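You operate a simulated robot arm through the tools that you are given. There is no shell and no other tool. Be economical: measure what you need, move in short steps, check, and stop when the job is done.

Carry out the task below with a simulated two-armed robot. There is one attempt and no reset: what you move stays moved.

JOB
Wash the rack's two muddy potatoes in the basket, then drain the tub.
Fine: fill over the line before you crank; leave them in the basket, drain open.

The check looks at the end state, three seconds after you hand in, the way a careful person would. Anything else that was tipped, shoved, dropped, spilled or broken makes it a failure.

ROBOT AND FRAMES
Two 6-joint arms with fingered hands on one trunk, on a base that drives. Base frame: it is fixed to the floor where the robot stands at the start and does not move with it; the origin is under the middle of the robot, x ahead of it, y to its left, z up. Lengths are in mm, angles in degrees, forces in N, time in s.
The left shoulder is at the start at [70, 191, 1283], the right one opposite. Places, roughly: basket crank [400, -200, 900]; drain lever [200, -600, 700]; inside of the wash basket [600, -500, 700]; tap button [700, -300, 1100]; wash tub [600, -500, 800]; yellow potato [500, 1500, 1000]; yellow potato (6x4x4 cm) [500, 200, 900]; yellow potato (9x7x6 cm) [400, 100, 1000]. Payload 4.7 kg a hand.
Tool frame (each hand has its own): the origin (TCP) lies between the finger pads and is the grasp point; the fingertips stand 36 mm ahead of it; z points along the fingers, y is the line along which they close. Largest opening 120 mm; the body of the gripper starts 42 mm behind the TCP. The gripper is a hand of 5 fingers: y runs from the thumb to the fingers, the wrist lies at [-18, -113, -198] in the tool frame, and closing takes about 1.5 s.
Orientation is told as [roll, pitch, yaw] about the base's x, y, z axes, in that order, counted from this pose: with the fingers straight down and the wrist toward the robot, the tool's x, y and z point along [0, 1, 0], [1, 0, 0] and [0, 0, -1] of the base frame.

CONTROLS
- The arms move only by the tool jog_arm. It takes "left_commands", "right_commands" or both (then of equal length, played together; a hand with none holds still); each is a list of rows, each a list of 6 numbers: the shift along the base's x, y, z in mm, then the turn, a rotation vector about the base's x, y, z in degrees. In form: [[dx, dy, dz, ax, ay, az], ...]. A call has 1 to 20 rows; each row shifts and turns the commanded pose from where the row before left it. "left_jaw" and "right_jaw" are, for a hand that has rows, the finger opening in mm, from 0 to 120, set as the call begins (left out, the last holds). A row lasts 0.2 s, in which the tool goes at most 50 mm and 8.6 degrees; a call with a longer step from one row to the next is refused whole, and so is a gripper value outside its range. Where a pose cannot be reached the arm comes as near as it can. A force on the tool above 90 N (or 10 N above the force at the start of the call, whichever is more), or a blocked arm, ends the call early, and 0.2 s more pass. Each finger travels about 45 mm/s and halts on what it meets, pressing with about 32 N; the grip force reading is that of the motor and also rises with nothing between the fingers. The clock runs only during rows and for 0.2 s after the last one: add rows that do not move to give the fingers time. The reply holds the time, the measured pose of the TCP, the force on the tool along the base axes, the opening and the grip force, in the units named above and with some noise, with the torque about the TCP (base axes, N m) and any sound that the robot's microphone picked up, and new pictures: "pictures" is both (left out), scene, wrist or none (wrist: the cameras of the hands that moved).
- Cameras (640 x 400 px; columns grow to the right, rows downward): "scene" is now at [127.8, -36.6, 1512.9]; the picture's right is [-0.43, -0.91, -0.00], its down [-0.51, 0.24, -0.83] and it looks along [0.75, -0.35, -0.56] (base axes); focal length 214 px, centre (320, 200). "left" rides on the left gripper at [-73, -91, -143] in its tool frame; the picture's right is [-0.80, -0.28, 0.53], its down [0.53, -0.73, 0.42] and it looks along [0.27, 0.62, 0.74] (tool axes); focal length 234 px, centre (320, 200). "right" rides on the right gripper at [73, -91, -143] in its tool frame; the picture's right is [-0.80, 0.28, -0.53], its down [-0.53, -0.73, 0.42] and it looks along [-0.27, 0.62, 0.74] (tool axes); focal length 234 px, centre (320, 200). There is no depth. A picture from a camera that has moved, and an enlarged one, comes with that camera's place and axes in the base frame and with its lens.
- lift_body(by): slides the trunk up (or, below 0, down) by that many mm; the arms and the scene camera ride with it, the base frame stays. It gives what a move gives, with no picture.
- roll_base(legs): drives the robot by 1 to 6 legs, each [ahead, left, turn to the left] in mm, mm and degrees, along the robot's own axes; the way and the turn of a leg run together, so that a leg with both is an arc; at most 1500 mm and 180 degrees a leg. The arms and the cameras ride along, it lands a little off, and it stops where it bumps. It gives what a move gives, and a new picture of the scene camera.
- finger_targets(index, middle, ring, little, thumb_bend, thumb_turn, hand): sets how far each is bent, from 0 (flat) to 1 (curled in); at 0.3 the hand is open as for a grip, at 0.7 the pads meet at the TCP. One left out holds its place. A second passes; each finger stops where it meets its share of the squeeze, and holds until it gets a number again. A gripper value or a shape takes the hand back. It gives what a move gives, with no picture; readings hold the bend of each and the force on index, middle, ring, little, thumb and palm. thumb_turn goes from beside the hand (0) to across from the fingers (1), as for a grip.
- set_grasp(shape, hand): the hand has 5 fingers and takes this shape, open, in about a second: jaw (thumb against the fingers, like two jaws); tri (thumb and two fingers); tip (a fingertip pinch); poke (one finger out to press); point (the index stretched); flat (the hand flat); cup (the hand cupped); fist (a fist). The gripper value then closes the fingers along that shape, each until it touches; the sizes above hold for jaw. It gives what a move gives, with no picture.
- aim_head(pan, tilt): turns the head with the scene camera to pan (to the left, within 86 degrees either way) and tilt (down, from -29 to 69), counted from straight ahead of the robot. It gives what a move gives, and a new picture of the scene camera.
- zoom(camera, box): a new picture of the part [left, top, right, bottom] of that camera's present view, enlarged. No time passes.
- job_done(): hands the job in; it is judged then, once.

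Work in short steps. Places have to be worked out from the pictures, the camera data and where the tool is seen: move nearer, look again, correct. Check each grasp and each placing, and mend what went wrong. You have 120 turns and 260 pictures in all, those below and enlarged ones among them. Open the grippers and draw the arms clear of the work before you hand the job in, unless the task says otherwise; then end with one line.

The tools are called after ">>>" as a command line: name --argument value ..., lists and objects as JSON in quotes. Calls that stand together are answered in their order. jog_arm: Moves the arms, as the interface text tells. Its arguments: {"type":"object","properties":{"left_commands":{"type":"array"},"left_jaw":{"type":"number"},"right_commands":{"type":"array"},"right_jaw":{"type":"number"},"pictures":{"type":"string","enum":["both","scene","wrist","none"]}},"required":[]} The other tools are called the same way: lift_body (by) slides the trunk up or down; set_grasp (shape, hand) gives the hand a shape; finger_targets (index, middle, ring, little, thumb_bend, thumb_turn, hand) moves the fingers one by one; roll_base (legs) drives the base; aim_head (pan, tilt) turns the head that bears the scene camera; zoom (camera, box) takes an enlarged picture of a part of a camera's view; job_done () hands the job in.

At the start:

```text
time: 0.0
left_tcp_pos: [707.9, -58.7, 1149.9]
left_orientation: [0.0, 0.0, 0.0]
left_force: [-0.2, 0.8, -1.0]
left_torque: [0.02, -0.04, 0.01]
left_finger_gap: 119.7
left_gripper_force: 0.1
left_shape: jaw
left_bend: [0.3, 0.3, 0.3, 0.3, 0.3, 0.98]
left_finger forces: [0.0, 0.0, 0.0, 0.0, 0.1, 0.1]
right_tcp_pos: [469.5, -537.7, 1417.7]
right_orientation: [0.0, -0.1, 0.0]
right_force: [0.8, 0.1, -0.6]
right_torque: [-0.03, 0.04, 0.02]
right_finger_gap: 119.6
right_gripper_force: 0.1
right_shape: jaw
right_bend: [0.3, 0.3, 0.3, 0.3, 0.3, 0.98]
right_finger forces: [0.0, 0.0, 0.0, 0.0, 0.0, 0.0]
trunk travel left (down, up): [-760.0, 180.0]
robot x, y, heading: [1.5, 0.3, 0.1]
head pan, tilt: [-25.2, 34.3]
```

scene: 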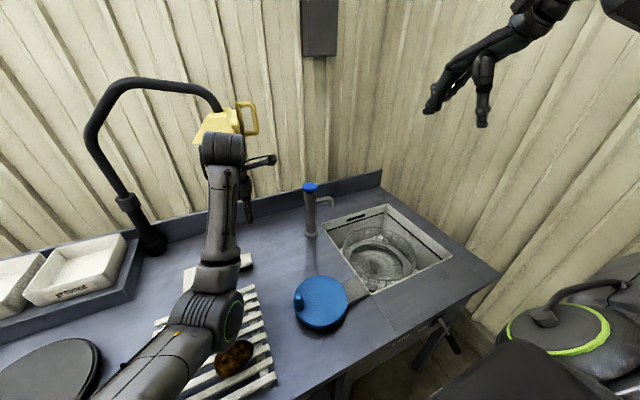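
right: 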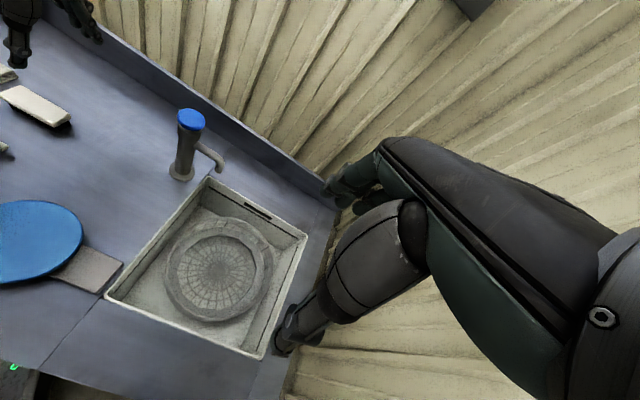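
left: 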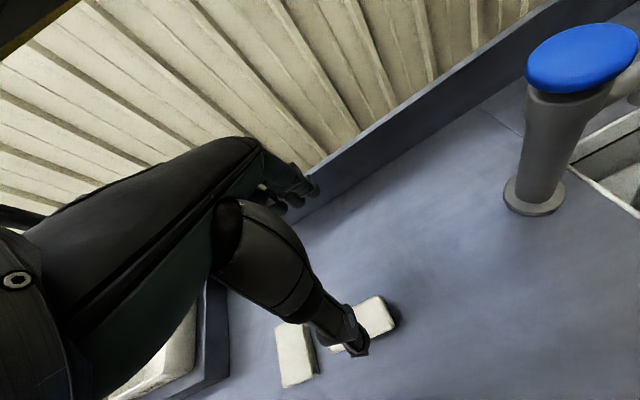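

The left arm blocks the rack in the scene view. I'll look around with the head before moving anything.

>>> aim_head --pan 20 --tilt 45

>>> aim_head --pan -45 --tilt 50

```text
time: 1.1
left_tcp_pos: [705.9, -57.8, 1149.2]
left_orientation: [0.0, -0.1, 0.1]
left_force: [0.4, -0.6, -1.0]
left_torque: [0.0, 0.0, 0.01]
left_finger_gap: 119.7
left_gripper_force: 0.0
left_shape: jaw
left_bend: [0.3, 0.3, 0.3, 0.3, 0.3, 0.98]
left_finger forces: [0.0, 0.0, 0.0, 0.0, 0.1, 0.0]
right_tcp_pos: [470.5, -537.7, 1417.6]
right_orientation: [0.0, 0.0, 0.0]
right_force: [0.1, 0.2, -0.7]
right_torque: [0.02, -0.01, 0.0]
right_finger_gap: 119.4
right_gripper_force: 0.1
right_shape: jaw
right_bend: [0.3, 0.3, 0.3, 0.3, 0.3, 0.98]
right_finger forces: [0.0, 0.0, 0.0, 0.1, 0.0, 0.1]
trunk travel left (down, up): [-760.0, 180.0]
robot x, y, heading: [-0.1, -3.4, -0.3]
head pan, tilt: [20.0, 45.0]
camera scene: at [124.2, 28.8, 1497.0], right [0.34, -0.94, 0.0], down [-0.66, -0.24, -0.71], along [0.66, 0.24, -0.71], focal length 214 px, centre (320, 200)
```

scene: 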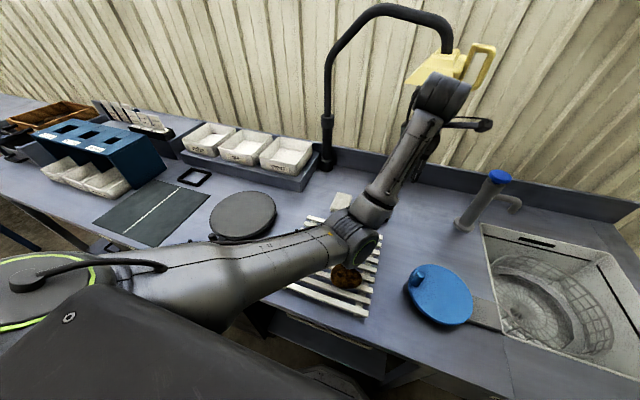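

```text
time: 2.5
left_tcp_pos: [706.6, -58.4, 1149.8]
left_orientation: [0.0, 0.0, -0.1]
left_force: [-0.5, -0.3, 0.5]
left_torque: [0.03, -0.03, -0.03]
left_finger_gap: 119.7
left_gripper_force: 0.1
left_shape: jaw
left_bend: [0.3, 0.3, 0.3, 0.3, 0.3, 0.98]
left_finger forces: [0.1, 0.0, 0.1, 0.0, 0.0, 0.1]
right_tcp_pos: [470.5, -536.1, 1417.7]
right_orientation: [0.0, 0.1, 0.0]
right_force: [0.8, 0.5, -0.6]
right_torque: [0.01, 0.04, -0.01]
right_finger_gap: 119.7
right_gripper_force: 0.0
right_shape: jaw
right_bend: [0.3, 0.3, 0.3, 0.3, 0.3, 0.98]
right_finger forces: [0.0, 0.1, 0.0, 0.1, 0.0, 0.0]
trunk travel left (down, up): [-760.0, 180.0]
robot x, y, heading: [-3.5, 0.4, 0.1]
head pan, tilt: [-45.0, 50.0]
camera scene: at [102.2, -53.4, 1490.1], right [-0.71, -0.71, 0.0], down [-0.54, 0.54, -0.64], along [0.45, -0.45, -0.77], focal length 214 px, centre (320, 200)
```

scene: 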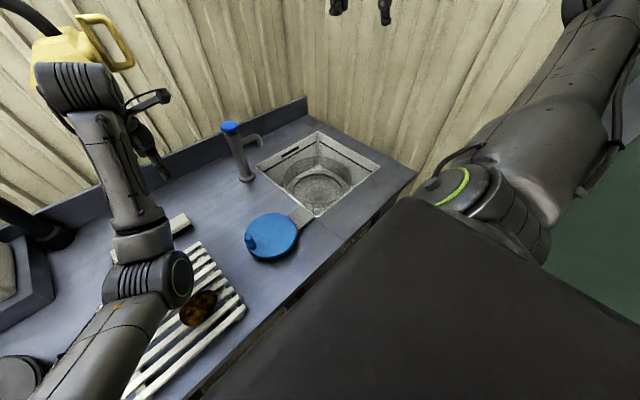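

The left arm hides the rack. I raise the left hand straight up to see beneath.

>>> jog_arm --left_commands '[[-30, 0, 30, 0, 0, 0], [-30, 0, 30, 0, 0, 0], [-30, 0, 30, 0, 0, 0], [-20, 20, 40, 0, 0, 0], [-20, 20, 40, 0, 0, 0], [0, 30, 40, 0, 0, 0], [0, 40, 30, 0, 0, 0], [0, 40, 30, 0, 0, 0], [0, 40, 0, 0, 0, 0], [0, 40, 0, 0, 0, 0], [0, 40, 0, 0, 0, 0], [0, 40, 0, 0, 0, 0]]' --pictures "wrist"

>>> aim_head --pan 0 --tilt 60

```text
time: 4.3
left_tcp_pos: [745.5, -16.0, 1224.6]
left_orientation: [0.1, 2.5, -1.0]
left_force: [-10.3, -3.1, -9.4]
left_torque: [0.16, -0.87, 0.09]
left_finger_gap: 119.9
left_gripper_force: 0.1
left_shape: jaw
left_bend: [0.3, 0.3, 0.3, 0.3, 0.3, 0.98]
left_finger forces: [0.1, 0.0, 0.0, 0.0, 0.0, 13.7]
left hand out of reach, approached as far as the arm can: row 1, 2, 3, 4, 5, 6, 7, 8, 9
right_tcp_pos: [467.0, -537.6, 1418.4]
right_orientation: [0.0, -0.1, -0.1]
right_force: [1.0, 0.6, 0.4]
right_torque: [-0.03, -0.01, -0.02]
right_finger_gap: 119.6
right_gripper_force: 0.1
right_shape: jaw
right_bend: [0.3, 0.3, 0.3, 0.3, 0.3, 0.98]
right_finger forces: [0.0, 0.0, 0.0, 0.0, 0.0, 0.0]
trunk travel left (down, up): [-760.0, 180.0]
robot x, y, heading: [-4.0, -2.6, -0.1]
head pan, tilt: [-45.0, 50.0]
stopped in row 9 (left hand): the force on the tool passed its limit at 112 N (the readings are from after the stop); the commanded pose is now the measured one
camera left: at [659.0, -87.1, 1370.8], right [-0.32, -0.8, -0.51], down [-0.74, 0.55, -0.39], along [0.59, 0.26, -0.76], focal length 234 px, centre (320, 200)
```

left: 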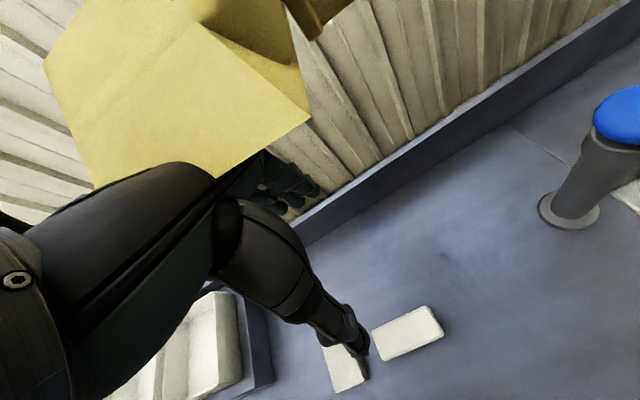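

```text
time: 5.5
left_tcp_pos: [746.1, -16.3, 1222.4]
left_orientation: [0.1, 2.4, -0.9]
left_force: [-19.6, -0.6, -28.2]
left_torque: [-0.11, -1.7, 0.21]
left_finger_gap: 119.8
left_gripper_force: 0.0
left_shape: jaw
left_bend: [0.3, 0.3, 0.3, 0.3, 0.3, 0.98]
left_finger forces: [0.1, 0.0, 0.0, 0.0, 0.0, 33.8]
right_tcp_pos: [468.1, -537.8, 1419.3]
right_orientation: [0.0, 0.0, -0.1]
right_force: [0.1, 0.2, 0.1]
right_torque: [-0.04, -0.02, -0.01]
right_finger_gap: 119.5
right_gripper_force: 0.1
right_shape: jaw
right_bend: [0.3, 0.3, 0.3, 0.3, 0.3, 0.98]
right_finger forces: [0.0, 0.0, 0.1, 0.1, 0.1, 0.0]
trunk travel left (down, up): [-760.0, 180.0]
robot x, y, heading: [-2.7, -1.8, -0.1]
head pan, tilt: [0.0, 60.0]
camera scene: at [113.0, 0.4, 1477.4], right [0.0, -1.0, 0.0], down [-0.87, 0.0, -0.5], along [0.5, 0.0, -0.87], focal length 214 px, centre (320, 200)
```

scene: 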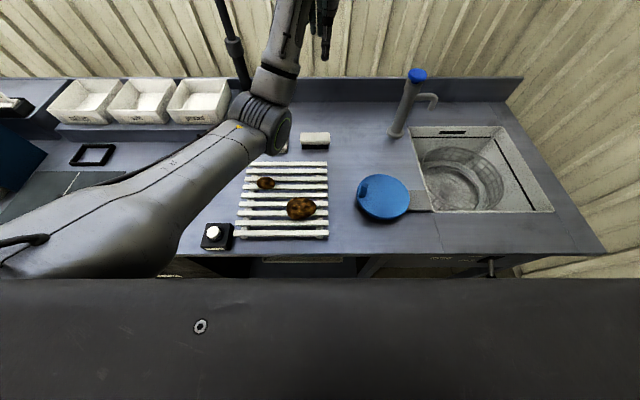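

The left hand has pushed up against the yellow object hanging on the arm/wall. I retreat the way I came, down and back.

>>> jog_arm --left_commands '[[-8, -8, -15, 0, -0.5, 0], [-8, -8, -15, 0, -0.5, 0], [-8, -8, -15, 0, -0.5, 0], [-8, -8, -15, 0, -0.5, 0.5], [-6, -8, -15, 0, -0.5, 0.5]]' --pictures "wrist"

>>> aim_head --pan 0 --tilt 20

```text
time: 6.7
left_tcp_pos: [708.5, -55.3, 1148.3]
left_orientation: [0.1, -0.3, 0.1]
left_force: [-0.7, 0.0, -0.3]
left_torque: [-0.01, -0.01, 0.02]
left_finger_gap: 119.7
left_gripper_force: 0.0
left_shape: jaw
left_bend: [0.3, 0.3, 0.3, 0.3, 0.3, 0.98]
left_finger forces: [0.0, 0.0, 0.0, 0.0, 0.0, 0.1]
right_tcp_pos: [469.6, -537.2, 1418.3]
right_orientation: [-0.1, 0.0, -0.1]
right_force: [0.7, -0.2, -0.2]
right_torque: [0.02, 0.02, -0.01]
right_finger_gap: 119.6
right_gripper_force: 0.1
right_shape: jaw
right_bend: [0.3, 0.3, 0.3, 0.3, 0.3, 0.98]
right_finger forces: [0.0, 0.0, 0.0, 0.0, 0.0, 0.0]
trunk travel left (down, up): [-760.0, 180.0]
robot x, y, heading: [-1.3, 2.3, -0.3]
head pan, tilt: [0.0, 60.0]
camera left: at [617.1, -128.1, 1292.4], right [-0.27, -0.8, -0.53], down [-0.73, 0.53, -0.43], along [0.62, 0.27, -0.73], focal length 234 px, centre (320, 200)
```

left: 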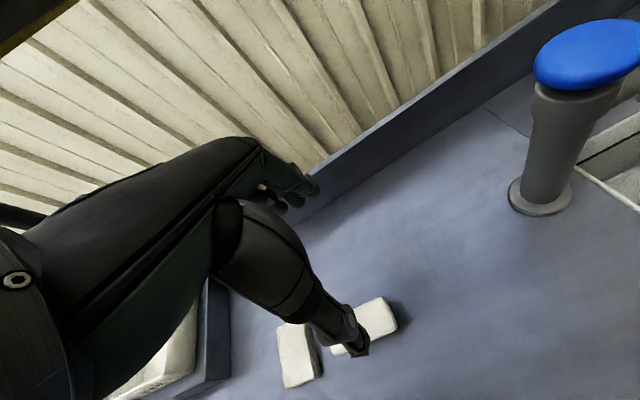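

```text
time: 7.7
left_tcp_pos: [709.1, -53.4, 1148.4]
left_orientation: [0.1, -0.2, 0.1]
left_force: [0.3, -0.1, 0.0]
left_torque: [-0.04, 0.0, -0.01]
left_finger_gap: 120.1
left_gripper_force: 0.1
left_shape: jaw
left_bend: [0.3, 0.3, 0.3, 0.3, 0.3, 0.98]
left_finger forces: [0.0, 0.1, 0.0, 0.0, 0.0, 0.0]
right_tcp_pos: [468.3, -537.3, 1418.3]
right_orientation: [0.0, 0.0, -0.1]
right_force: [-0.5, 0.6, 0.7]
right_torque: [0.01, 0.04, -0.03]
right_finger_gap: 119.8
right_gripper_force: 0.0
right_shape: jaw
right_bend: [0.3, 0.3, 0.3, 0.3, 0.3, 0.98]
right_finger forces: [0.2, 0.1, 0.1, 0.1, 0.0, 0.0]
trunk travel left (down, up): [-760.0, 180.0]
robot x, y, heading: [2.1, 0.6, 0.2]
head pan, tilt: [0.0, 20.0]
camera scene: at [140.2, 0.7, 1535.6], right [0.0, -1.0, 0.0], down [-0.34, 0.0, -0.94], along [0.94, 0.0, -0.34], focal length 214 px, centre (320, 200)
```

scene: 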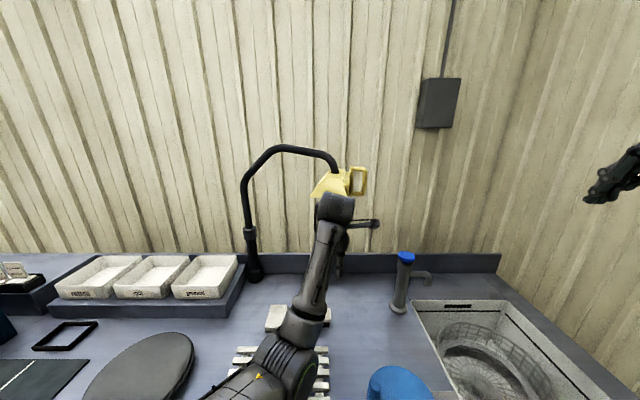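

The yellow item is on the gooseneck's end and looks undisturbed. Potatoes are at roughly (406,56) and (502,175), too close to reach, so I back up 300 mm.

>>> roll_base --legs '[[-300, 0, 0]]'

>>> aim_head --pan 0 --tilt 45

```text
time: 9.8
left_tcp_pos: [412.4, -51.7, 1148.9]
left_orientation: [0.1, -0.2, 0.3]
left_force: [-1.2, -0.7, 0.8]
left_torque: [0.0, 0.02, -0.03]
left_finger_gap: 120.2
left_gripper_force: 0.1
left_shape: jaw
left_bend: [0.3, 0.3, 0.3, 0.3, 0.3, 0.98]
left_finger forces: [0.1, 0.0, 0.0, 0.0, 0.0, 0.0]
right_tcp_pos: [172.8, -535.9, 1417.2]
right_orientation: [-0.1, 0.1, 0.2]
right_force: [0.3, 0.3, 0.0]
right_torque: [0.04, 0.0, 0.0]
right_finger_gap: 119.7
right_gripper_force: 0.1
right_shape: jaw
right_bend: [0.3, 0.3, 0.3, 0.3, 0.3, 0.98]
right_finger forces: [0.1, 0.0, 0.0, 0.0, 0.1, 0.0]
trunk travel left (down, up): [-760.0, 180.0]
robot x, y, heading: [-295.5, 1.4, 0.1]
head pan, tilt: [0.0, 20.0]
camera scene: at [-156.4, 1.2, 1535.5], right [0.0, -1.0, 0.0], down [-0.34, 0.0, -0.94], along [0.94, 0.0, -0.34], focal length 214 px, centre (320, 200)
```

scene: 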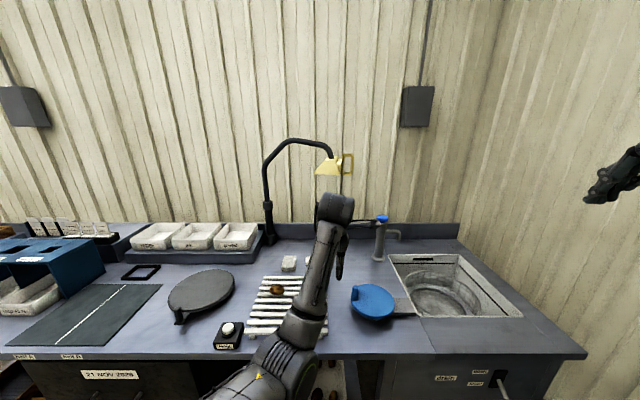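

```text
time: 10.7
left_tcp_pos: [411.3, -52.8, 1148.7]
left_orientation: [0.0, -0.2, 0.4]
left_force: [0.5, -0.1, 0.2]
left_torque: [0.02, 0.02, 0.0]
left_finger_gap: 119.9
left_gripper_force: 0.2
left_shape: jaw
left_bend: [0.3, 0.3, 0.3, 0.3, 0.3, 0.98]
left_finger forces: [0.0, 0.0, 0.0, 0.1, 0.0, 0.1]
right_tcp_pos: [172.4, -536.4, 1418.2]
right_orientation: [0.0, -0.1, 0.3]
right_force: [1.6, 0.1, -0.3]
right_torque: [0.0, 0.02, 0.0]
right_finger_gap: 119.6
right_gripper_force: 0.2
right_shape: jaw
right_bend: [0.3, 0.3, 0.3, 0.3, 0.3, 0.98]
right_finger forces: [0.1, 0.0, 0.0, 0.0, 0.0, 0.0]
trunk travel left (down, up): [-760.0, 180.0]
robot x, y, heading: [-297.7, -2.2, 0.2]
head pan, tilt: [0.0, 45.0]
camera scene: at [-169.7, 1.3, 1497.1], right [0.0, -1.0, 0.0], down [-0.71, 0.0, -0.71], along [0.71, 0.0, -0.71], focal length 214 px, centre (320, 200)
```

scene: 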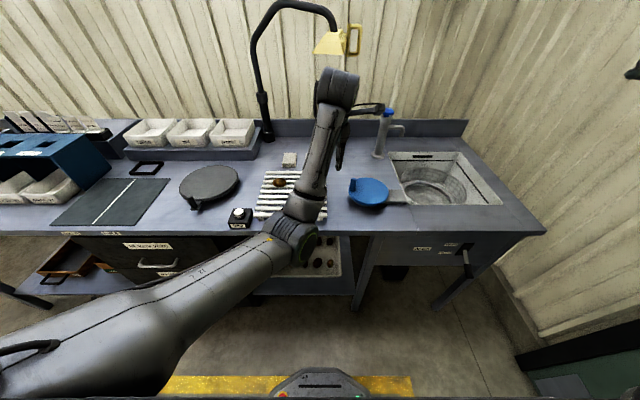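

Now the layout is clear (the yellow thing is a lamp). Let me read the drain labels and tub detail.

>>> zoom --camera "scene" --box '[340, 100, 550, 300]'

>>> zoom --camera "scene" --box '[400, 225, 500, 290]'

```text
2.00 times, centred on (445, 200) of scene
camera zoom: at [-169.7, 1.3, 1497.1], right [0.0, -1.0, 0.0], down [-0.71, 0.0, -0.71], along [0.71, 0.0, -0.71], focal length 429 px, centre (70, 200)
```

zoom: 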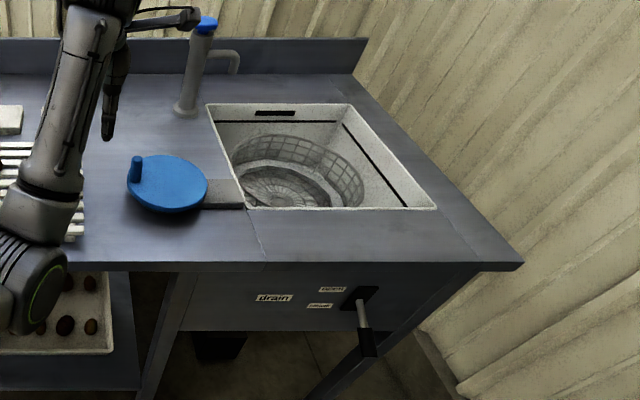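

```text
6.15 times, centred on (450, 258) of scene
camera zoom: at [-169.7, 1.3, 1497.1], right [0.0, -1.0, 0.0], down [-0.71, 0.0, -0.71], along [0.71, 0.0, -0.71], focal length 1320 px, centre (-480, -154)
```

zoom: 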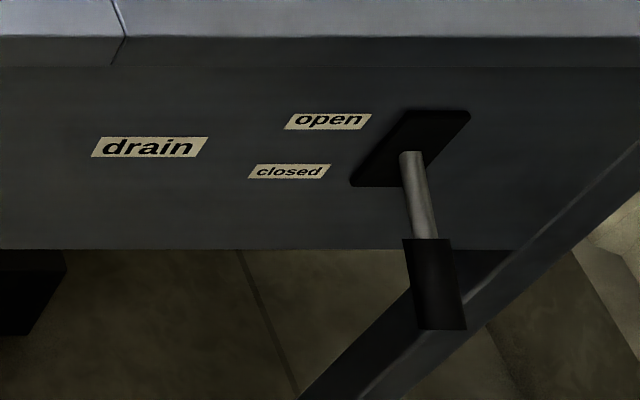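

The drain lever hangs down at "closed". I move the left arm aside to the left, so the right hand can do the work.

>>> jog_arm --left_commands '[[0, 40, 0, 0, 0, 0], [0, 40, 0, 0, 0, 0], [0, 40, 0, 0, 0, 0], [0, 40, 0, 0, 0, 0], [0, 40, 0, 0, 0, 0], [0, 40, 0, 0, 0, 0], [0, 40, 0, 0, 0, 0], [0, 40, 0, 0, 0, 0], [0, 40, 0, 0, 0, 0], [0, 40, 0, 0, 0, 0], [0, 40, 0, 0, 0, 0]]' --pictures "none"

>>> roll_base --legs '[[0, 220, 0]]'

>>> aim_head --pan -10 --tilt 50

```text
time: 13.1
left_tcp_pos: [435.7, 382.0, 1131.4]
left_orientation: [-0.1, -0.3, 0.1]
left_force: [-0.4, 0.8, 0.1]
left_torque: [-0.01, 0.02, 0.0]
left_finger_gap: 119.9
left_gripper_force: 0.1
left_shape: jaw
left_bend: [0.3, 0.3, 0.3, 0.3, 0.3, 0.98]
left_finger forces: [0.0, 0.0, 0.0, 0.1, 0.0, 0.0]
left hand out of reach, approached as far as the arm can: row 2, 3, 4, 5
right_tcp_pos: [171.4, -534.2, 1419.4]
right_orientation: [-0.1, 0.0, 0.1]
right_force: [-0.8, 0.2, -0.5]
right_torque: [-0.02, -0.03, 0.01]
right_finger_gap: 119.4
right_gripper_force: 0.1
right_shape: jaw
right_bend: [0.3, 0.3, 0.3, 0.3, 0.3, 0.98]
right_finger forces: [0.0, 0.0, 0.0, 0.0, 0.0, 0.1]
trunk travel left (down, up): [-760.0, 180.0]
robot x, y, heading: [-295.5, -2.5, -0.1]
head pan, tilt: [0.0, 45.0]
```

```text
time: 14.7
left_tcp_pos: [434.6, 600.5, 1132.8]
left_orientation: [0.1, -0.3, 0.2]
left_force: [-0.3, 0.2, 0.9]
left_torque: [0.02, 0.01, 0.0]
left_finger_gap: 119.8
left_gripper_force: 0.1
left_shape: jaw
left_bend: [0.3, 0.3, 0.3, 0.3, 0.3, 0.98]
left_finger forces: [0.0, 0.0, 0.0, 0.0, 0.0, 0.0]
right_tcp_pos: [171.4, -317.9, 1417.8]
right_orientation: [0.1, -0.1, 0.1]
right_force: [-0.4, -0.5, 1.4]
right_torque: [0.03, 0.02, -0.02]
right_finger_gap: 119.3
right_gripper_force: 0.1
right_shape: jaw
right_bend: [0.3, 0.3, 0.3, 0.3, 0.3, 0.98]
right_finger forces: [0.1, 0.1, 0.0, 0.0, 0.0, 0.1]
trunk travel left (down, up): [-760.0, 180.0]
robot x, y, heading: [-299.8, 222.0, -0.1]
head pan, tilt: [0.0, 45.0]
camera scene: at [-170.2, 219.9, 1497.0], right [0.0, -1.0, 0.0], down [-0.71, 0.0, -0.71], along [0.71, 0.0, -0.71], focal length 214 px, centre (320, 200)
```

scene: 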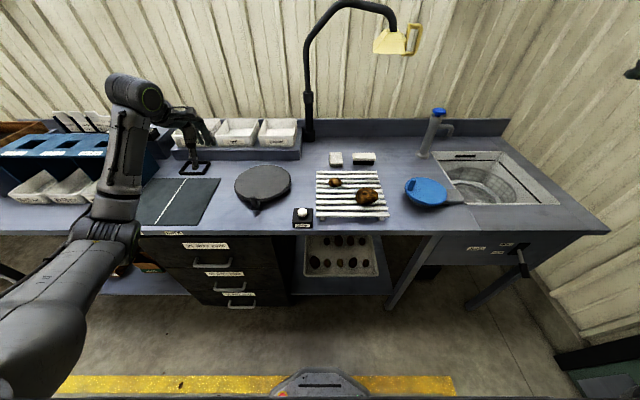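

```text
time: 15.5
left_tcp_pos: [435.0, 601.2, 1131.1]
left_orientation: [0.0, -0.3, 0.3]
left_force: [0.7, -0.1, -0.3]
left_torque: [-0.01, 0.0, 0.01]
left_finger_gap: 119.8
left_gripper_force: 0.0
left_shape: jaw
left_bend: [0.3, 0.3, 0.3, 0.3, 0.3, 0.98]
left_finger forces: [0.0, 0.0, 0.1, 0.0, 0.1, 0.1]
right_tcp_pos: [171.4, -314.0, 1417.8]
right_orientation: [0.1, -0.1, 0.1]
right_force: [-0.2, 0.1, 0.4]
right_torque: [-0.03, 0.03, -0.02]
right_finger_gap: 119.5
right_gripper_force: 0.0
right_shape: jaw
right_bend: [0.3, 0.3, 0.3, 0.3, 0.3, 0.98]
right_finger forces: [0.0, 0.0, 0.0, 0.0, 0.0, 0.1]
trunk travel left (down, up): [-760.0, 180.0]
robot x, y, heading: [-298.8, 220.5, 0.4]
head pan, tilt: [-10.0, 50.0]
camera scene: at [-175.5, 209.3, 1490.1], right [-0.17, -0.99, 0.0], down [-0.75, 0.13, -0.64], along [0.63, -0.11, -0.77], focal length 214 px, centre (320, 200)
```

scene: 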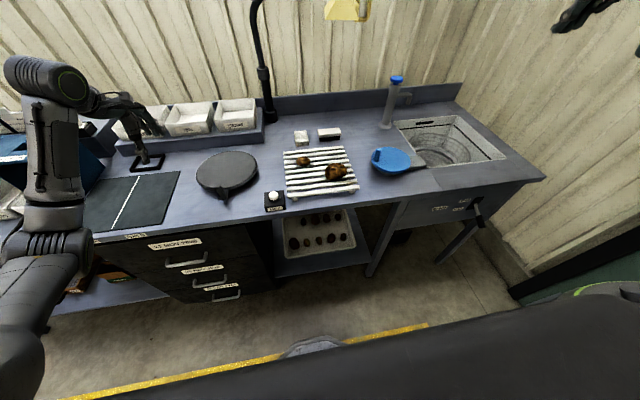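

Triangulation puts the big potato near (380,53,~960) and the small one near (475,162,~950). I bring the right hand above the big one.

>>> jog_arm --right_commands '[[40, 0, 0, 0, 0, 0], [40, 0, 0, 0, 0, 0], [40, 20, -10, 0, 0, 0], [30, 35, -10, 0, 0, 0], [20, 40, -20, 0, 0, 0], [10, 40, -25, 0, 0, 0], [10, 40, -25, 0, 0, 0], [10, 40, -25, 0, 0, 0], [0, 40, -25, 0, 0, 0], [0, 40, -25, 0, 0, 0], [0, 40, -25, 0, 0, 0], [0, 30, -30, 0, 0, 0], [0, 0, -30, 0, 0, 0], [0, 0, -30, 0, 0, 0]]' --pictures "both"

```text
time: 18.5
left_tcp_pos: [436.0, 600.3, 1130.3]
left_orientation: [0.1, -0.2, 0.2]
left_force: [0.0, -0.2, -0.2]
left_torque: [-0.02, 0.03, -0.02]
left_finger_gap: 120.0
left_gripper_force: 0.1
left_shape: jaw
left_bend: [0.3, 0.3, 0.3, 0.3, 0.3, 0.98]
left_finger forces: [0.1, 0.0, 0.1, 0.1, 0.0, 0.0]
right_tcp_pos: [157.4, -163.0, 1132.0]
right_orientation: [0.1, 0.0, 0.1]
right_force: [0.0, 0.2, 0.6]
right_torque: [0.0, -0.01, 0.01]
right_finger_gap: 120.1
right_gripper_force: 0.1
right_shape: jaw
right_bend: [0.3, 0.3, 0.3, 0.3, 0.3, 0.98]
right_finger forces: [0.0, 0.0, 0.0, 0.1, 0.0, 0.0]
right hand out of reach, approached as far as the arm can: row 3, 4, 5, 6, 7, 8, 9, 10, 11, 12, 13, 14
trunk travel left (down, up): [-760.0, 180.0]
robot x, y, heading: [-300.0, 220.6, 0.2]
head pan, tilt: [-10.0, 50.0]
camera scene: at [-174.5, 207.6, 1490.0], right [-0.17, -0.98, 0.0], down [-0.76, 0.13, -0.64], along [0.63, -0.11, -0.77], focal length 214 px, centre (320, 200)
camera right: at [63.3, -91.6, 1273.9], right [0.28, -0.8, 0.52], down [-0.73, -0.53, -0.43], along [0.62, -0.26, -0.74], focal length 234 px, centre (320, 200)
```

scene: 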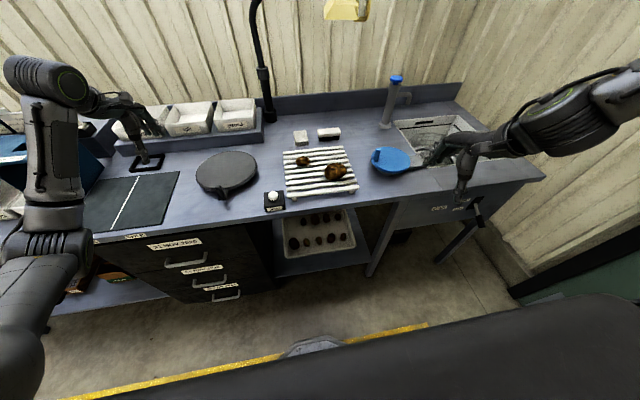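
right: 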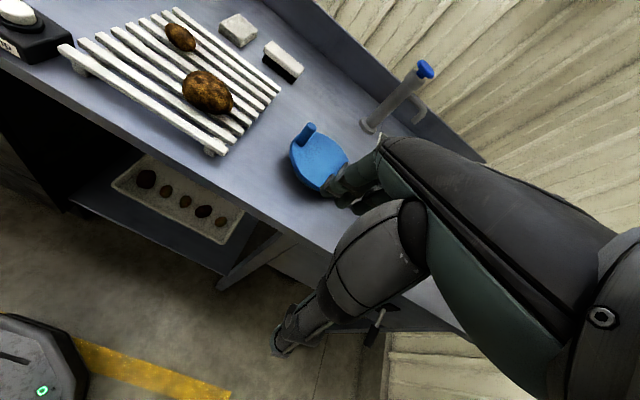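

The right arm got stuck against an inner reach limit at (157,-163,1132). I move it outward in x first and then left.

>>> jog_arm --right_commands '[[0, 0, 0, 0, 0, 0], [0, 0, 0, 0, 0, 0], [40, 0, 0, 0, 0, 0], [40, 0, 0, 0, 0, 0], [40, 0, 0, 0, 0, 0]]' --pictures "none"

```text
time: 19.7
left_tcp_pos: [435.4, 600.5, 1131.6]
left_orientation: [0.1, -0.2, 0.2]
left_force: [0.2, -0.3, -0.4]
left_torque: [-0.02, 0.01, -0.01]
left_finger_gap: 119.7
left_gripper_force: 0.1
left_shape: jaw
left_bend: [0.3, 0.3, 0.3, 0.3, 0.3, 0.98]
left_finger forces: [0.0, 0.1, 0.0, 0.0, 0.0, 0.0]
right_tcp_pos: [229.3, -215.2, 1150.8]
right_orientation: [0.1, 0.0, 0.3]
right_force: [0.3, -0.1, 0.0]
right_torque: [0.02, 0.03, 0.0]
right_finger_gap: 119.9
right_gripper_force: 0.0
right_shape: jaw
right_bend: [0.3, 0.3, 0.3, 0.3, 0.3, 0.98]
right_finger forces: [0.1, 0.0, 0.0, 0.0, 0.0, 0.0]
right hand out of reach, approached as far as the arm can: row 3, 4, 5
trunk travel left (down, up): [-760.0, 180.0]
robot x, y, heading: [-299.1, 219.3, 0.0]
head pan, tilt: [-10.0, 50.0]
```

The inner reach limit at this height is around 710 mm from the axis, so I back the base another 120 mm and retry.

>>> roll_base --legs '[[-120, 0, 0]]'

>>> jog_arm --right_commands '[[40, 0, 0, 0, 0, 0], [40, 0, 0, 0, 0, 0], [40, 20, 0, 0, 0, 0], [40, 25, 0, 0, 0, 0], [35, 30, 0, 0, 0, 0], [30, 35, 0, 0, 0, 0], [30, 35, 0, 0, 0, 0], [15, 40, 0, 0, 0, 0], [0, 40, 0, 0, 0, 0], [0, 40, -10, 0, 0, 0]]' --pictures "both"

```text
time: 20.9
left_tcp_pos: [317.1, 600.6, 1130.6]
left_orientation: [0.2, -0.1, 0.4]
left_force: [0.6, 1.0, -0.7]
left_torque: [0.02, 0.02, -0.01]
left_finger_gap: 119.8
left_gripper_force: 0.0
left_shape: jaw
left_bend: [0.3, 0.3, 0.3, 0.3, 0.3, 0.98]
left_finger forces: [0.0, 0.1, 0.0, 0.1, 0.1, 0.1]
right_tcp_pos: [110.4, -214.9, 1149.2]
right_orientation: [0.1, 0.0, 0.1]
right_force: [1.0, -0.1, -0.2]
right_torque: [0.01, 0.02, -0.01]
right_finger_gap: 120.1
right_gripper_force: 0.1
right_shape: jaw
right_bend: [0.3, 0.3, 0.3, 0.3, 0.3, 0.98]
right_finger forces: [0.0, 0.0, 0.0, 0.0, 0.0, 0.0]
trunk travel left (down, up): [-760.0, 180.0]
robot x, y, heading: [-414.9, 217.6, -0.2]
head pan, tilt: [-10.0, 50.0]
camera scene: at [-293.0, 208.2, 1489.9], right [-0.17, -0.99, 0.0], down [-0.76, 0.13, -0.64], along [0.63, -0.11, -0.77], focal length 214 px, centre (320, 200)
```

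scene: 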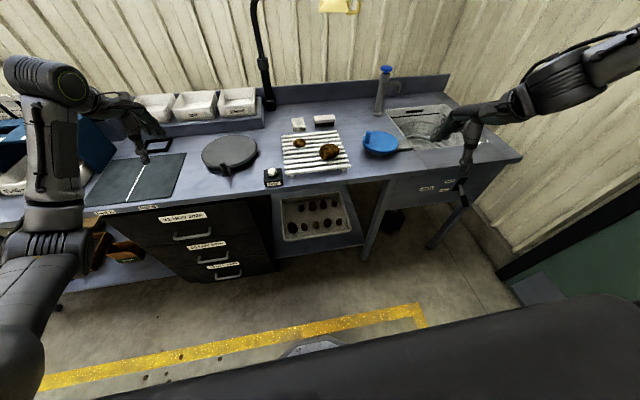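

```text
time: 23.1
left_tcp_pos: [315.8, 601.2, 1132.5]
left_orientation: [0.0, -0.4, 0.4]
left_force: [-0.3, -0.5, 0.2]
left_torque: [-0.03, -0.02, -0.01]
left_finger_gap: 119.6
left_gripper_force: 0.1
left_shape: jaw
left_bend: [0.3, 0.3, 0.3, 0.3, 0.3, 0.98]
left_finger forces: [0.1, 0.1, 0.1, 0.1, 0.2, 0.1]
right_tcp_pos: [93.6, -187.2, 1199.5]
right_orientation: [0.2, -0.2, 0.1]
right_force: [0.2, 0.6, -0.1]
right_torque: [0.01, -0.06, 0.02]
right_finger_gap: 120.0
right_gripper_force: 0.1
right_shape: jaw
right_bend: [0.3, 0.3, 0.3, 0.3, 0.3, 0.98]
right_finger forces: [0.1, 0.0, 0.1, 0.0, 0.1, 0.0]
right hand out of reach, approached as far as the arm can: row 1, 2, 3, 4, 5, 6, 7, 8, 9, 10
trunk travel left (down, up): [-760.0, 180.0]
robot x, y, heading: [-418.0, 222.4, 0.1]
head pan, tilt: [-10.0, 50.0]
camera scene: at [-294.8, 208.4, 1490.1], right [-0.17, -0.99, 0.0], down [-0.75, 0.13, -0.64], along [0.63, -0.11, -0.77], focal length 214 px, centre (320, 200)
camera right: at [1.2, -115.5, 1341.9], right [0.28, -0.81, 0.52], down [-0.73, -0.53, -0.43], along [0.62, -0.26, -0.74], focal length 234 px, centre (320, 200)
```

scene: 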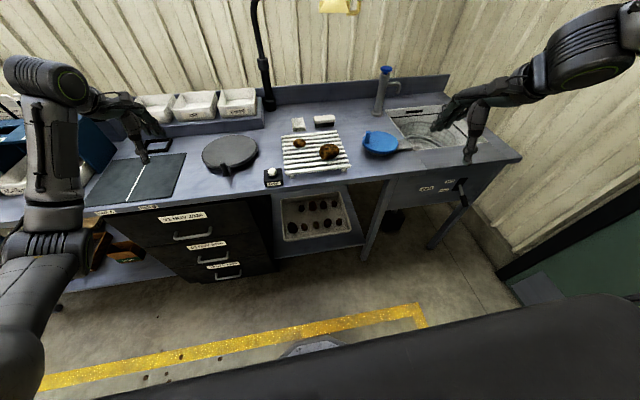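
right: 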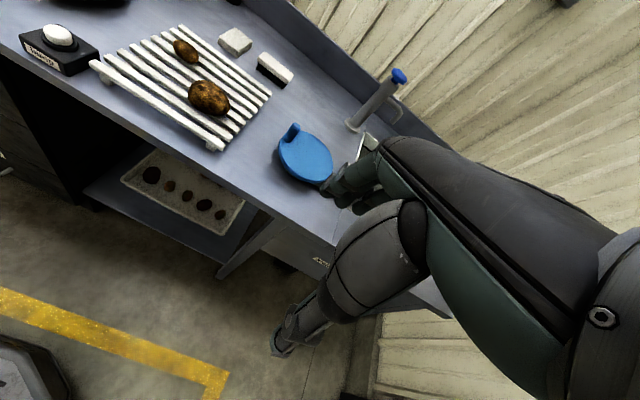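

The arm is in a cramped branch. I go back to the starting arm pose, then descend straight at that radius.

>>> jog_arm --right_commands '[[0, -20, 40, 0, 0, 0], [0, -20, 40, 0, 0, 0], [0, -20, 40, 0, 0, 0], [-10, -20, 40, 0, 0, 0], [-10, -20, 40, 0, 0, 0], [-20, -30, 20, 0, 0, 0], [0, 0, 0, 0, 0, 0]]' --pictures "none"

>>> jog_arm --right_commands '[[10, 0, -45, 0, 0, 0], [10, 0, -45, 0, 0, 0], [10, 0, -45, 0, 0, 0], [10, 0, -45, 0, 0, 0], [10, 0, -45, 0, 0, 0], [10, 0, -45, 0, 0, 0]]' --pictures "none"

```text
time: 24.7
left_tcp_pos: [316.5, 601.3, 1131.6]
left_orientation: [0.0, -0.2, 0.2]
left_force: [-0.7, 1.8, 0.1]
left_torque: [-0.03, 0.01, 0.03]
left_finger_gap: 119.9
left_gripper_force: 0.1
left_shape: jaw
left_bend: [0.3, 0.3, 0.3, 0.3, 0.3, 0.98]
left_finger forces: [0.0, 0.0, 0.0, 0.1, 0.0, 0.0]
right_tcp_pos: [56.7, -318.1, 1418.6]
right_orientation: [0.0, -0.1, 0.1]
right_force: [0.0, 0.0, -0.2]
right_torque: [0.02, 0.03, -0.02]
right_finger_gap: 119.9
right_gripper_force: 0.0
right_shape: jaw
right_bend: [0.3, 0.3, 0.3, 0.3, 0.3, 0.98]
right_finger forces: [0.1, 0.0, 0.0, 0.0, 0.0, 0.0]
trunk travel left (down, up): [-760.0, 180.0]
robot x, y, heading: [-420.1, 216.1, 0.2]
head pan, tilt: [-10.0, 50.0]
```

```text
time: 26.1
left_tcp_pos: [317.7, 598.1, 1131.8]
left_orientation: [0.0, -0.2, 0.2]
left_force: [0.8, 0.0, 0.4]
left_torque: [0.05, 0.06, 0.01]
left_finger_gap: 119.5
left_gripper_force: 0.2
left_shape: jaw
left_bend: [0.3, 0.3, 0.3, 0.3, 0.3, 0.98]
left_finger forces: [0.1, 0.1, 0.1, 0.0, 0.0, 0.1]
right_tcp_pos: [120.0, -308.8, 1196.2]
right_orientation: [0.2, 0.0, 0.1]
right_force: [0.0, -0.6, 0.6]
right_torque: [0.06, 0.05, -0.02]
right_finger_gap: 120.0
right_gripper_force: 0.0
right_shape: jaw
right_bend: [0.3, 0.3, 0.3, 0.3, 0.3, 0.98]
right_finger forces: [0.0, 0.0, 0.0, 0.0, 0.0, 0.1]
right hand out of reach, approached as far as the arm can: row 1, 2, 3
trunk travel left (down, up): [-760.0, 180.0]
robot x, y, heading: [-418.4, 219.3, 0.1]
head pan, tilt: [-10.0, 50.0]
```

It descended this time. Now I move outward at this height.

>>> jog_arm --right_commands '[[0, 0, 0, 0, 0, 0], [35, 0, -20, 0, 0, 0], [40, 0, -20, 0, 0, 0], [40, 0, 0, 0, 0, 0], [40, 10, 0, 0, 0, 0], [40, 20, 0, 0, 0, 0]]' --pictures "none"

```text
time: 27.5
left_tcp_pos: [317.9, 602.9, 1128.8]
left_orientation: [0.1, -0.1, 0.2]
left_force: [0.0, 1.0, 0.4]
left_torque: [-0.02, 0.04, 0.02]
left_finger_gap: 120.0
left_gripper_force: 0.1
left_shape: jaw
left_bend: [0.3, 0.3, 0.3, 0.3, 0.3, 0.98]
left_finger forces: [0.1, 0.0, 0.1, 0.0, 0.1, 0.0]
right_tcp_pos: [315.6, -273.0, 1158.8]
right_orientation: [0.0, -0.2, 0.1]
right_force: [0.8, 0.4, 0.4]
right_torque: [-0.02, 0.02, 0.02]
right_finger_gap: 119.8
right_gripper_force: 0.1
right_shape: jaw
right_bend: [0.3, 0.3, 0.3, 0.3, 0.3, 0.98]
right_finger forces: [0.0, 0.0, 0.0, 0.0, 0.1, 0.1]
trunk travel left (down, up): [-760.0, 180.0]
robot x, y, heading: [-420.5, 220.7, 0.2]
head pan, tilt: [-10.0, 50.0]
```

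Free now. I bring it left over the big potato.

>>> jog_arm --right_commands '[[10, 40, 0, 0, 0, 0], [10, 40, 0, 0, 0, 0], [10, 40, 0, 0, 0, 0], [10, 40, 0, 0, 0, 0], [10, 40, 0, 0, 0, 0], [10, 40, 0, 0, 0, 0], [5, 40, -5, 0, 0, 0], [0, 20, -10, 0, 0, 0]]' --pictures "both"

```text
time: 29.3
left_tcp_pos: [316.2, 601.1, 1131.8]
left_orientation: [0.1, -0.2, 0.3]
left_force: [-0.7, -0.7, -0.1]
left_torque: [0.04, -0.04, 0.01]
left_finger_gap: 120.0
left_gripper_force: 0.2
left_shape: jaw
left_bend: [0.3, 0.3, 0.3, 0.3, 0.3, 0.98]
left_finger forces: [0.1, 0.1, 0.0, 0.0, 0.0, 0.0]
right_tcp_pos: [378.7, 24.6, 1143.0]
right_orientation: [0.1, -0.1, 0.0]
right_force: [0.2, -0.8, 0.3]
right_torque: [0.0, 0.02, -0.04]
right_finger_gap: 119.7
right_gripper_force: 0.0
right_shape: jaw
right_bend: [0.3, 0.3, 0.3, 0.3, 0.3, 0.98]
right_finger forces: [0.0, 0.1, 0.0, 0.0, 0.0, 0.1]
trunk travel left (down, up): [-760.0, 180.0]
robot x, y, heading: [-417.5, 218.1, 0.1]
head pan, tilt: [-10.0, 50.0]
camera scene: at [-294.3, 208.5, 1490.1], right [-0.17, -0.99, 0.0], down [-0.75, 0.13, -0.64], along [0.63, -0.11, -0.77], focal length 214 px, centre (320, 200)
camera right: at [286.1, 96.0, 1286.1], right [0.28, -0.8, 0.52], down [-0.73, -0.53, -0.43], along [0.62, -0.26, -0.74], focal length 234 px, centre (320, 200)
```

scene: 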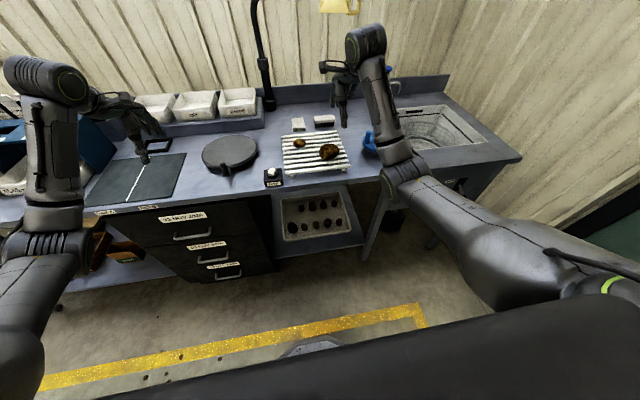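
right: 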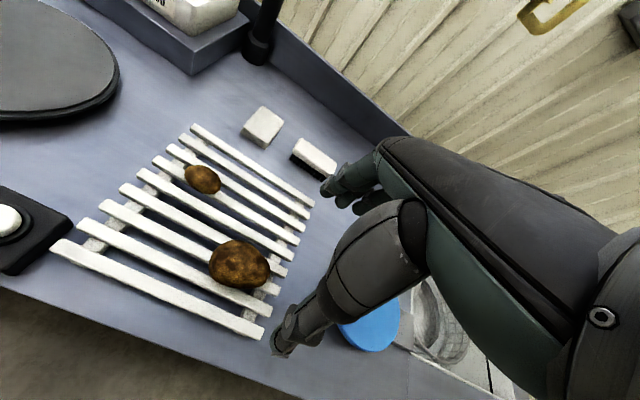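

Three views agree: big potato centre near (389,54,955), small near (477,163,945). I align over the big one and descend partway.

>>> jog_arm --right_commands '[[10, 29, 0, 0, 0, 0], [0, 0, -30, 0, 0, 0], [0, 0, -30, 0, 0, 0], [0, 0, -30, 0, 0, 0]]' --pictures "both"

```text
time: 30.3
left_tcp_pos: [315.6, 600.9, 1130.7]
left_orientation: [0.0, -0.1, 0.3]
left_force: [0.0, -1.0, -0.3]
left_torque: [0.0, 0.0, -0.01]
left_finger_gap: 119.9
left_gripper_force: 0.2
left_shape: jaw
left_bend: [0.3, 0.3, 0.3, 0.3, 0.3, 0.98]
left_finger forces: [0.0, 0.0, 0.0, 0.0, 0.0, 0.0]
right_tcp_pos: [390.0, 53.2, 1053.2]
right_orientation: [0.2, -0.1, 0.1]
right_force: [-1.2, 0.2, 0.4]
right_torque: [-0.03, 0.04, -0.02]
right_finger_gap: 119.9
right_gripper_force: 0.1
right_shape: jaw
right_bend: [0.3, 0.3, 0.3, 0.3, 0.3, 0.98]
right_finger forces: [0.0, 0.0, 0.0, 0.1, 0.1, 0.0]
trunk travel left (down, up): [-760.0, 180.0]
robot x, y, heading: [-420.4, 220.7, 0.1]
head pan, tilt: [-10.0, 50.0]
camera scene: at [-293.8, 208.9, 1490.1], right [-0.17, -0.99, 0.0], down [-0.76, 0.13, -0.64], along [0.63, -0.11, -0.77], focal length 214 px, centre (320, 200)
camera right: at [296.8, 125.2, 1195.6], right [0.28, -0.8, 0.52], down [-0.73, -0.53, -0.43], along [0.62, -0.26, -0.74], focal length 234 px, centre (320, 200)
```

scene: 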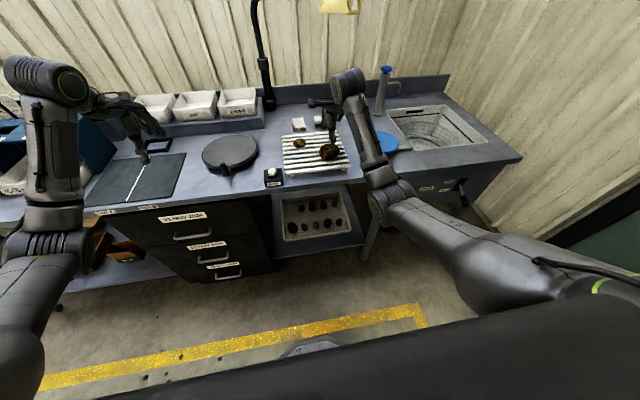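
right: 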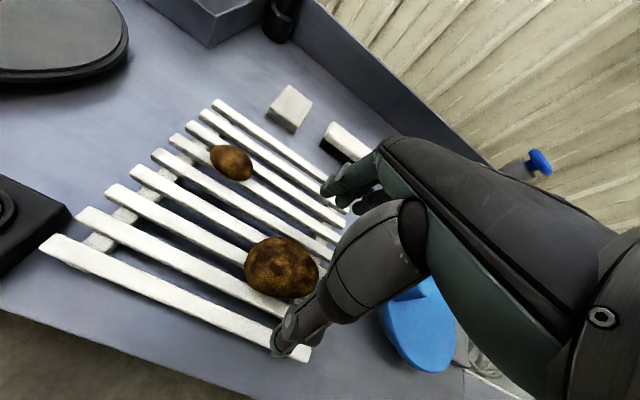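

Recomputed: (388,54). Descending to TCP z≈966 and stopping for a look.

>>> jog_arm --right_commands '[[0, 0, -30, 0, 0, 0], [0, 0, -30, 0, 0, 0], [0, 0, -26, 0, 0, 0]]' --pictures "wrist"

```text
time: 31.1
left_tcp_pos: [314.7, 601.2, 1130.5]
left_orientation: [0.2, -0.2, 0.3]
left_force: [0.4, 0.6, -0.4]
left_torque: [-0.01, -0.03, -0.01]
left_finger_gap: 120.0
left_gripper_force: 0.1
left_shape: jaw
left_bend: [0.3, 0.3, 0.3, 0.3, 0.3, 0.98]
left_finger forces: [0.0, 0.1, 0.0, 0.1, 0.1, 0.1]
right_tcp_pos: [389.3, 52.9, 966.1]
right_orientation: [0.1, -0.1, 0.3]
right_force: [0.0, -0.4, 0.0]
right_torque: [0.0, 0.01, 0.03]
right_finger_gap: 119.9
right_gripper_force: 0.0
right_shape: jaw
right_bend: [0.3, 0.3, 0.3, 0.3, 0.3, 0.98]
right_finger forces: [0.0, 0.0, 0.0, 0.1, 0.1, 0.0]
trunk travel left (down, up): [-760.0, 180.0]
robot x, y, heading: [-420.9, 220.7, 0.2]
head pan, tilt: [-10.0, 50.0]
camera right: at [296.3, 124.4, 1109.4], right [0.28, -0.8, 0.52], down [-0.73, -0.53, -0.43], along [0.62, -0.26, -0.74], focal length 234 px, centre (320, 200)
```

right: 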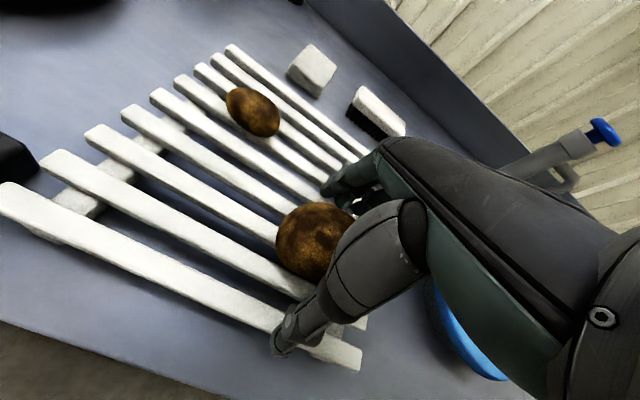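

Potato sits between thumb and fingers, force-free. Closing.

>>> jog_arm --right_commands '[[-1, 4, -2, 0, 0, 0], [0, 0, 0, 0, 0, 0], [0, 0, 0, 0, 0, 0], [0, 0, 0, 0, 0, 0], [0, 0, 0, 0, 0, 0], [0, 0, 0, 0, 0, 0], [0, 0, 0, 0, 0, 0], [0, 0, 0, 0, 0, 0], [0, 0, 0, 0, 0, 0]]' --right_jaw 30 --pictures "wrist"

```text
time: 33.1
left_tcp_pos: [313.8, 600.8, 1132.7]
left_orientation: [0.0, -0.3, 0.3]
left_force: [-0.3, -1.0, 0.2]
left_torque: [0.01, -0.01, 0.03]
left_finger_gap: 119.9
left_gripper_force: 0.0
left_shape: jaw
left_bend: [0.3, 0.3, 0.3, 0.3, 0.3, 0.98]
left_finger forces: [0.1, 0.1, 0.1, 0.1, 0.0, 0.0]
right_tcp_pos: [387.5, 56.1, 966.6]
right_orientation: [0.1, -0.3, 0.2]
right_force: [3.3, -1.0, 13.1]
right_torque: [0.21, -0.68, -0.07]
right_finger_gap: 49.2
right_gripper_force: 31.7
right_shape: jaw
right_bend: [0.74, 0.45, 0.46, 0.46, 0.75, 1.0]
right_finger forces: [29.9, 6.4, 3.8, 0.0, 25.9, 0.0]
trunk travel left (down, up): [-760.0, 180.0]
robot x, y, heading: [-420.1, 220.2, -0.0]
head pan, tilt: [-10.0, 50.0]
camera right: at [294.2, 129.1, 1109.5], right [0.28, -0.8, 0.52], down [-0.73, -0.53, -0.43], along [0.62, -0.26, -0.74], focal length 234 px, centre (320, 200)
```

right: 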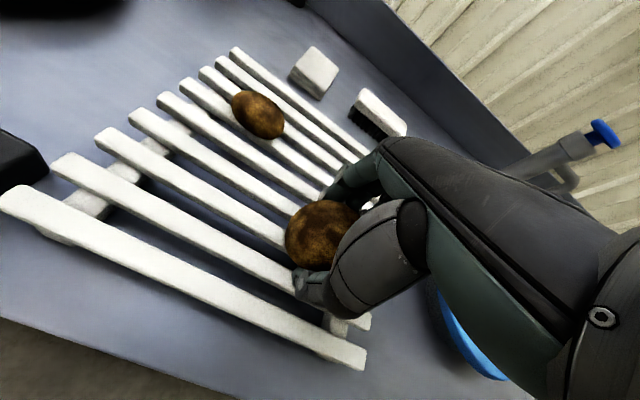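

Index and thumb have closed a lot (0.75), which may be an off-centre pinch. I zoom in before lifting.

>>> zoom --camera "right" --box '[240, 140, 440, 360]'

>>> zoom --camera "scene" --box '[270, 90, 400, 180]'

```text
1.82 times, centred on (340, 250) of right
camera zoom: at [294.2, 129.1, 1109.5], right [0.28, -0.8, 0.52], down [-0.73, -0.53, -0.43], along [0.62, -0.26, -0.74], focal length 426 px, centre (284, 109)
```

zoom: 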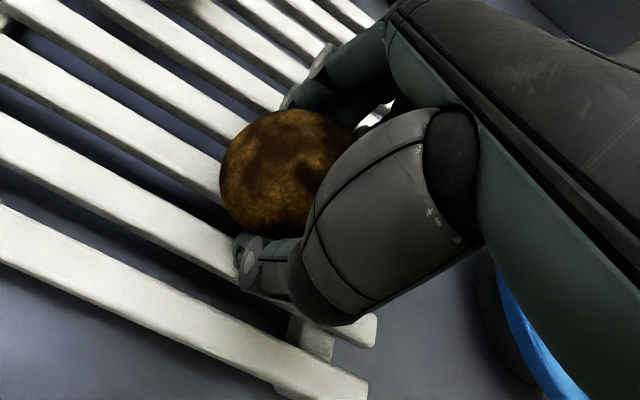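

```text
4.44 times, centred on (335, 135) of scene
camera zoom: at [-296.0, 208.7, 1490.3], right [-0.17, -0.99, 0.0], down [-0.75, 0.13, -0.64], along [0.63, -0.11, -0.77], focal length 953 px, centre (253, 489)
```

zoom: 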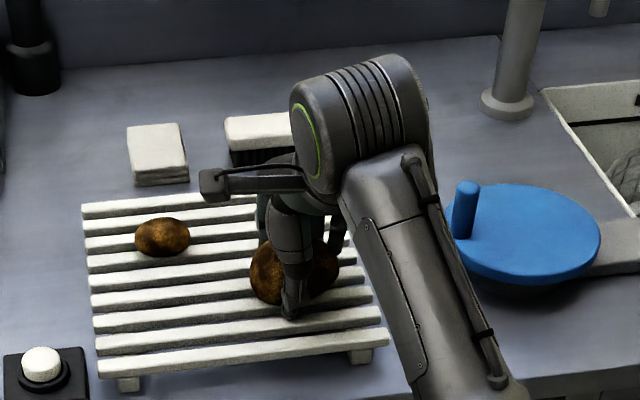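

Thumb is central on the potato. I lift gently 40 mm and check.

>>> jog_arm --right_commands '[[0, 0, 10, 0, 0, 0], [0, 0, 15, 0, 0, 0], [0, 0, 20, 0, 0, 0], [0, 0, 0, 0, 0, 0]]' --pictures "both"

```text
time: 34.1
left_tcp_pos: [315.8, 601.6, 1130.4]
left_orientation: [0.1, -0.2, 0.3]
left_force: [0.7, -0.6, -0.3]
left_torque: [-0.01, 0.03, 0.04]
left_finger_gap: 119.9
left_gripper_force: 0.0
left_shape: jaw
left_bend: [0.3, 0.3, 0.3, 0.3, 0.3, 0.98]
left_finger forces: [0.0, 0.0, 0.1, 0.0, 0.0, 0.0]
right_tcp_pos: [388.5, 57.6, 1009.3]
right_orientation: [0.1, 0.0, 0.1]
right_force: [0.2, 1.0, -2.4]
right_torque: [0.04, -0.02, -0.03]
right_finger_gap: 49.1
right_gripper_force: 32.5
right_shape: jaw
right_bend: [0.74, 0.46, 0.47, 0.46, 0.75, 1.0]
right_finger forces: [17.1, 5.9, 3.6, 0.1, 27.1, 0.0]
trunk travel left (down, up): [-760.0, 180.0]
robot x, y, heading: [-418.3, 221.3, 0.2]
head pan, tilt: [-10.0, 50.0]
camera scene: at [-293.8, 208.1, 1490.0], right [-0.17, -0.99, 0.0], down [-0.76, 0.13, -0.64], along [0.63, -0.11, -0.77], focal length 214 px, centre (320, 200)
camera right: at [296.1, 128.6, 1153.2], right [0.28, -0.8, 0.52], down [-0.73, -0.53, -0.43], along [0.62, -0.26, -0.74], focal length 234 px, centre (320, 200)
```

scene: 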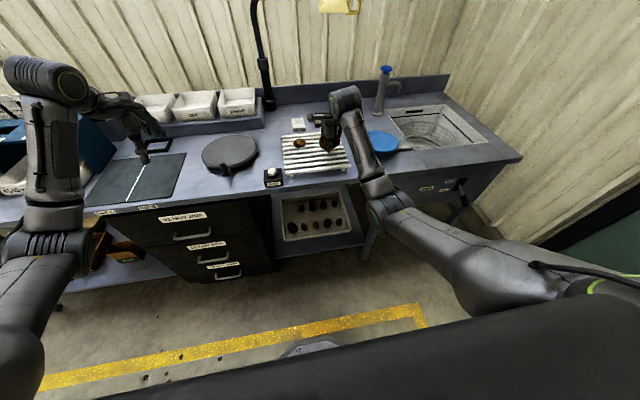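
right: 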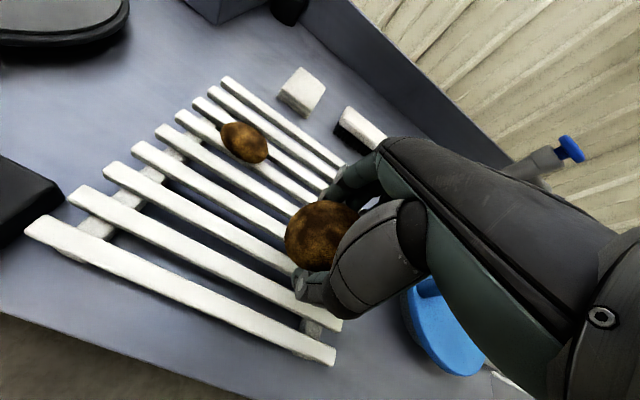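

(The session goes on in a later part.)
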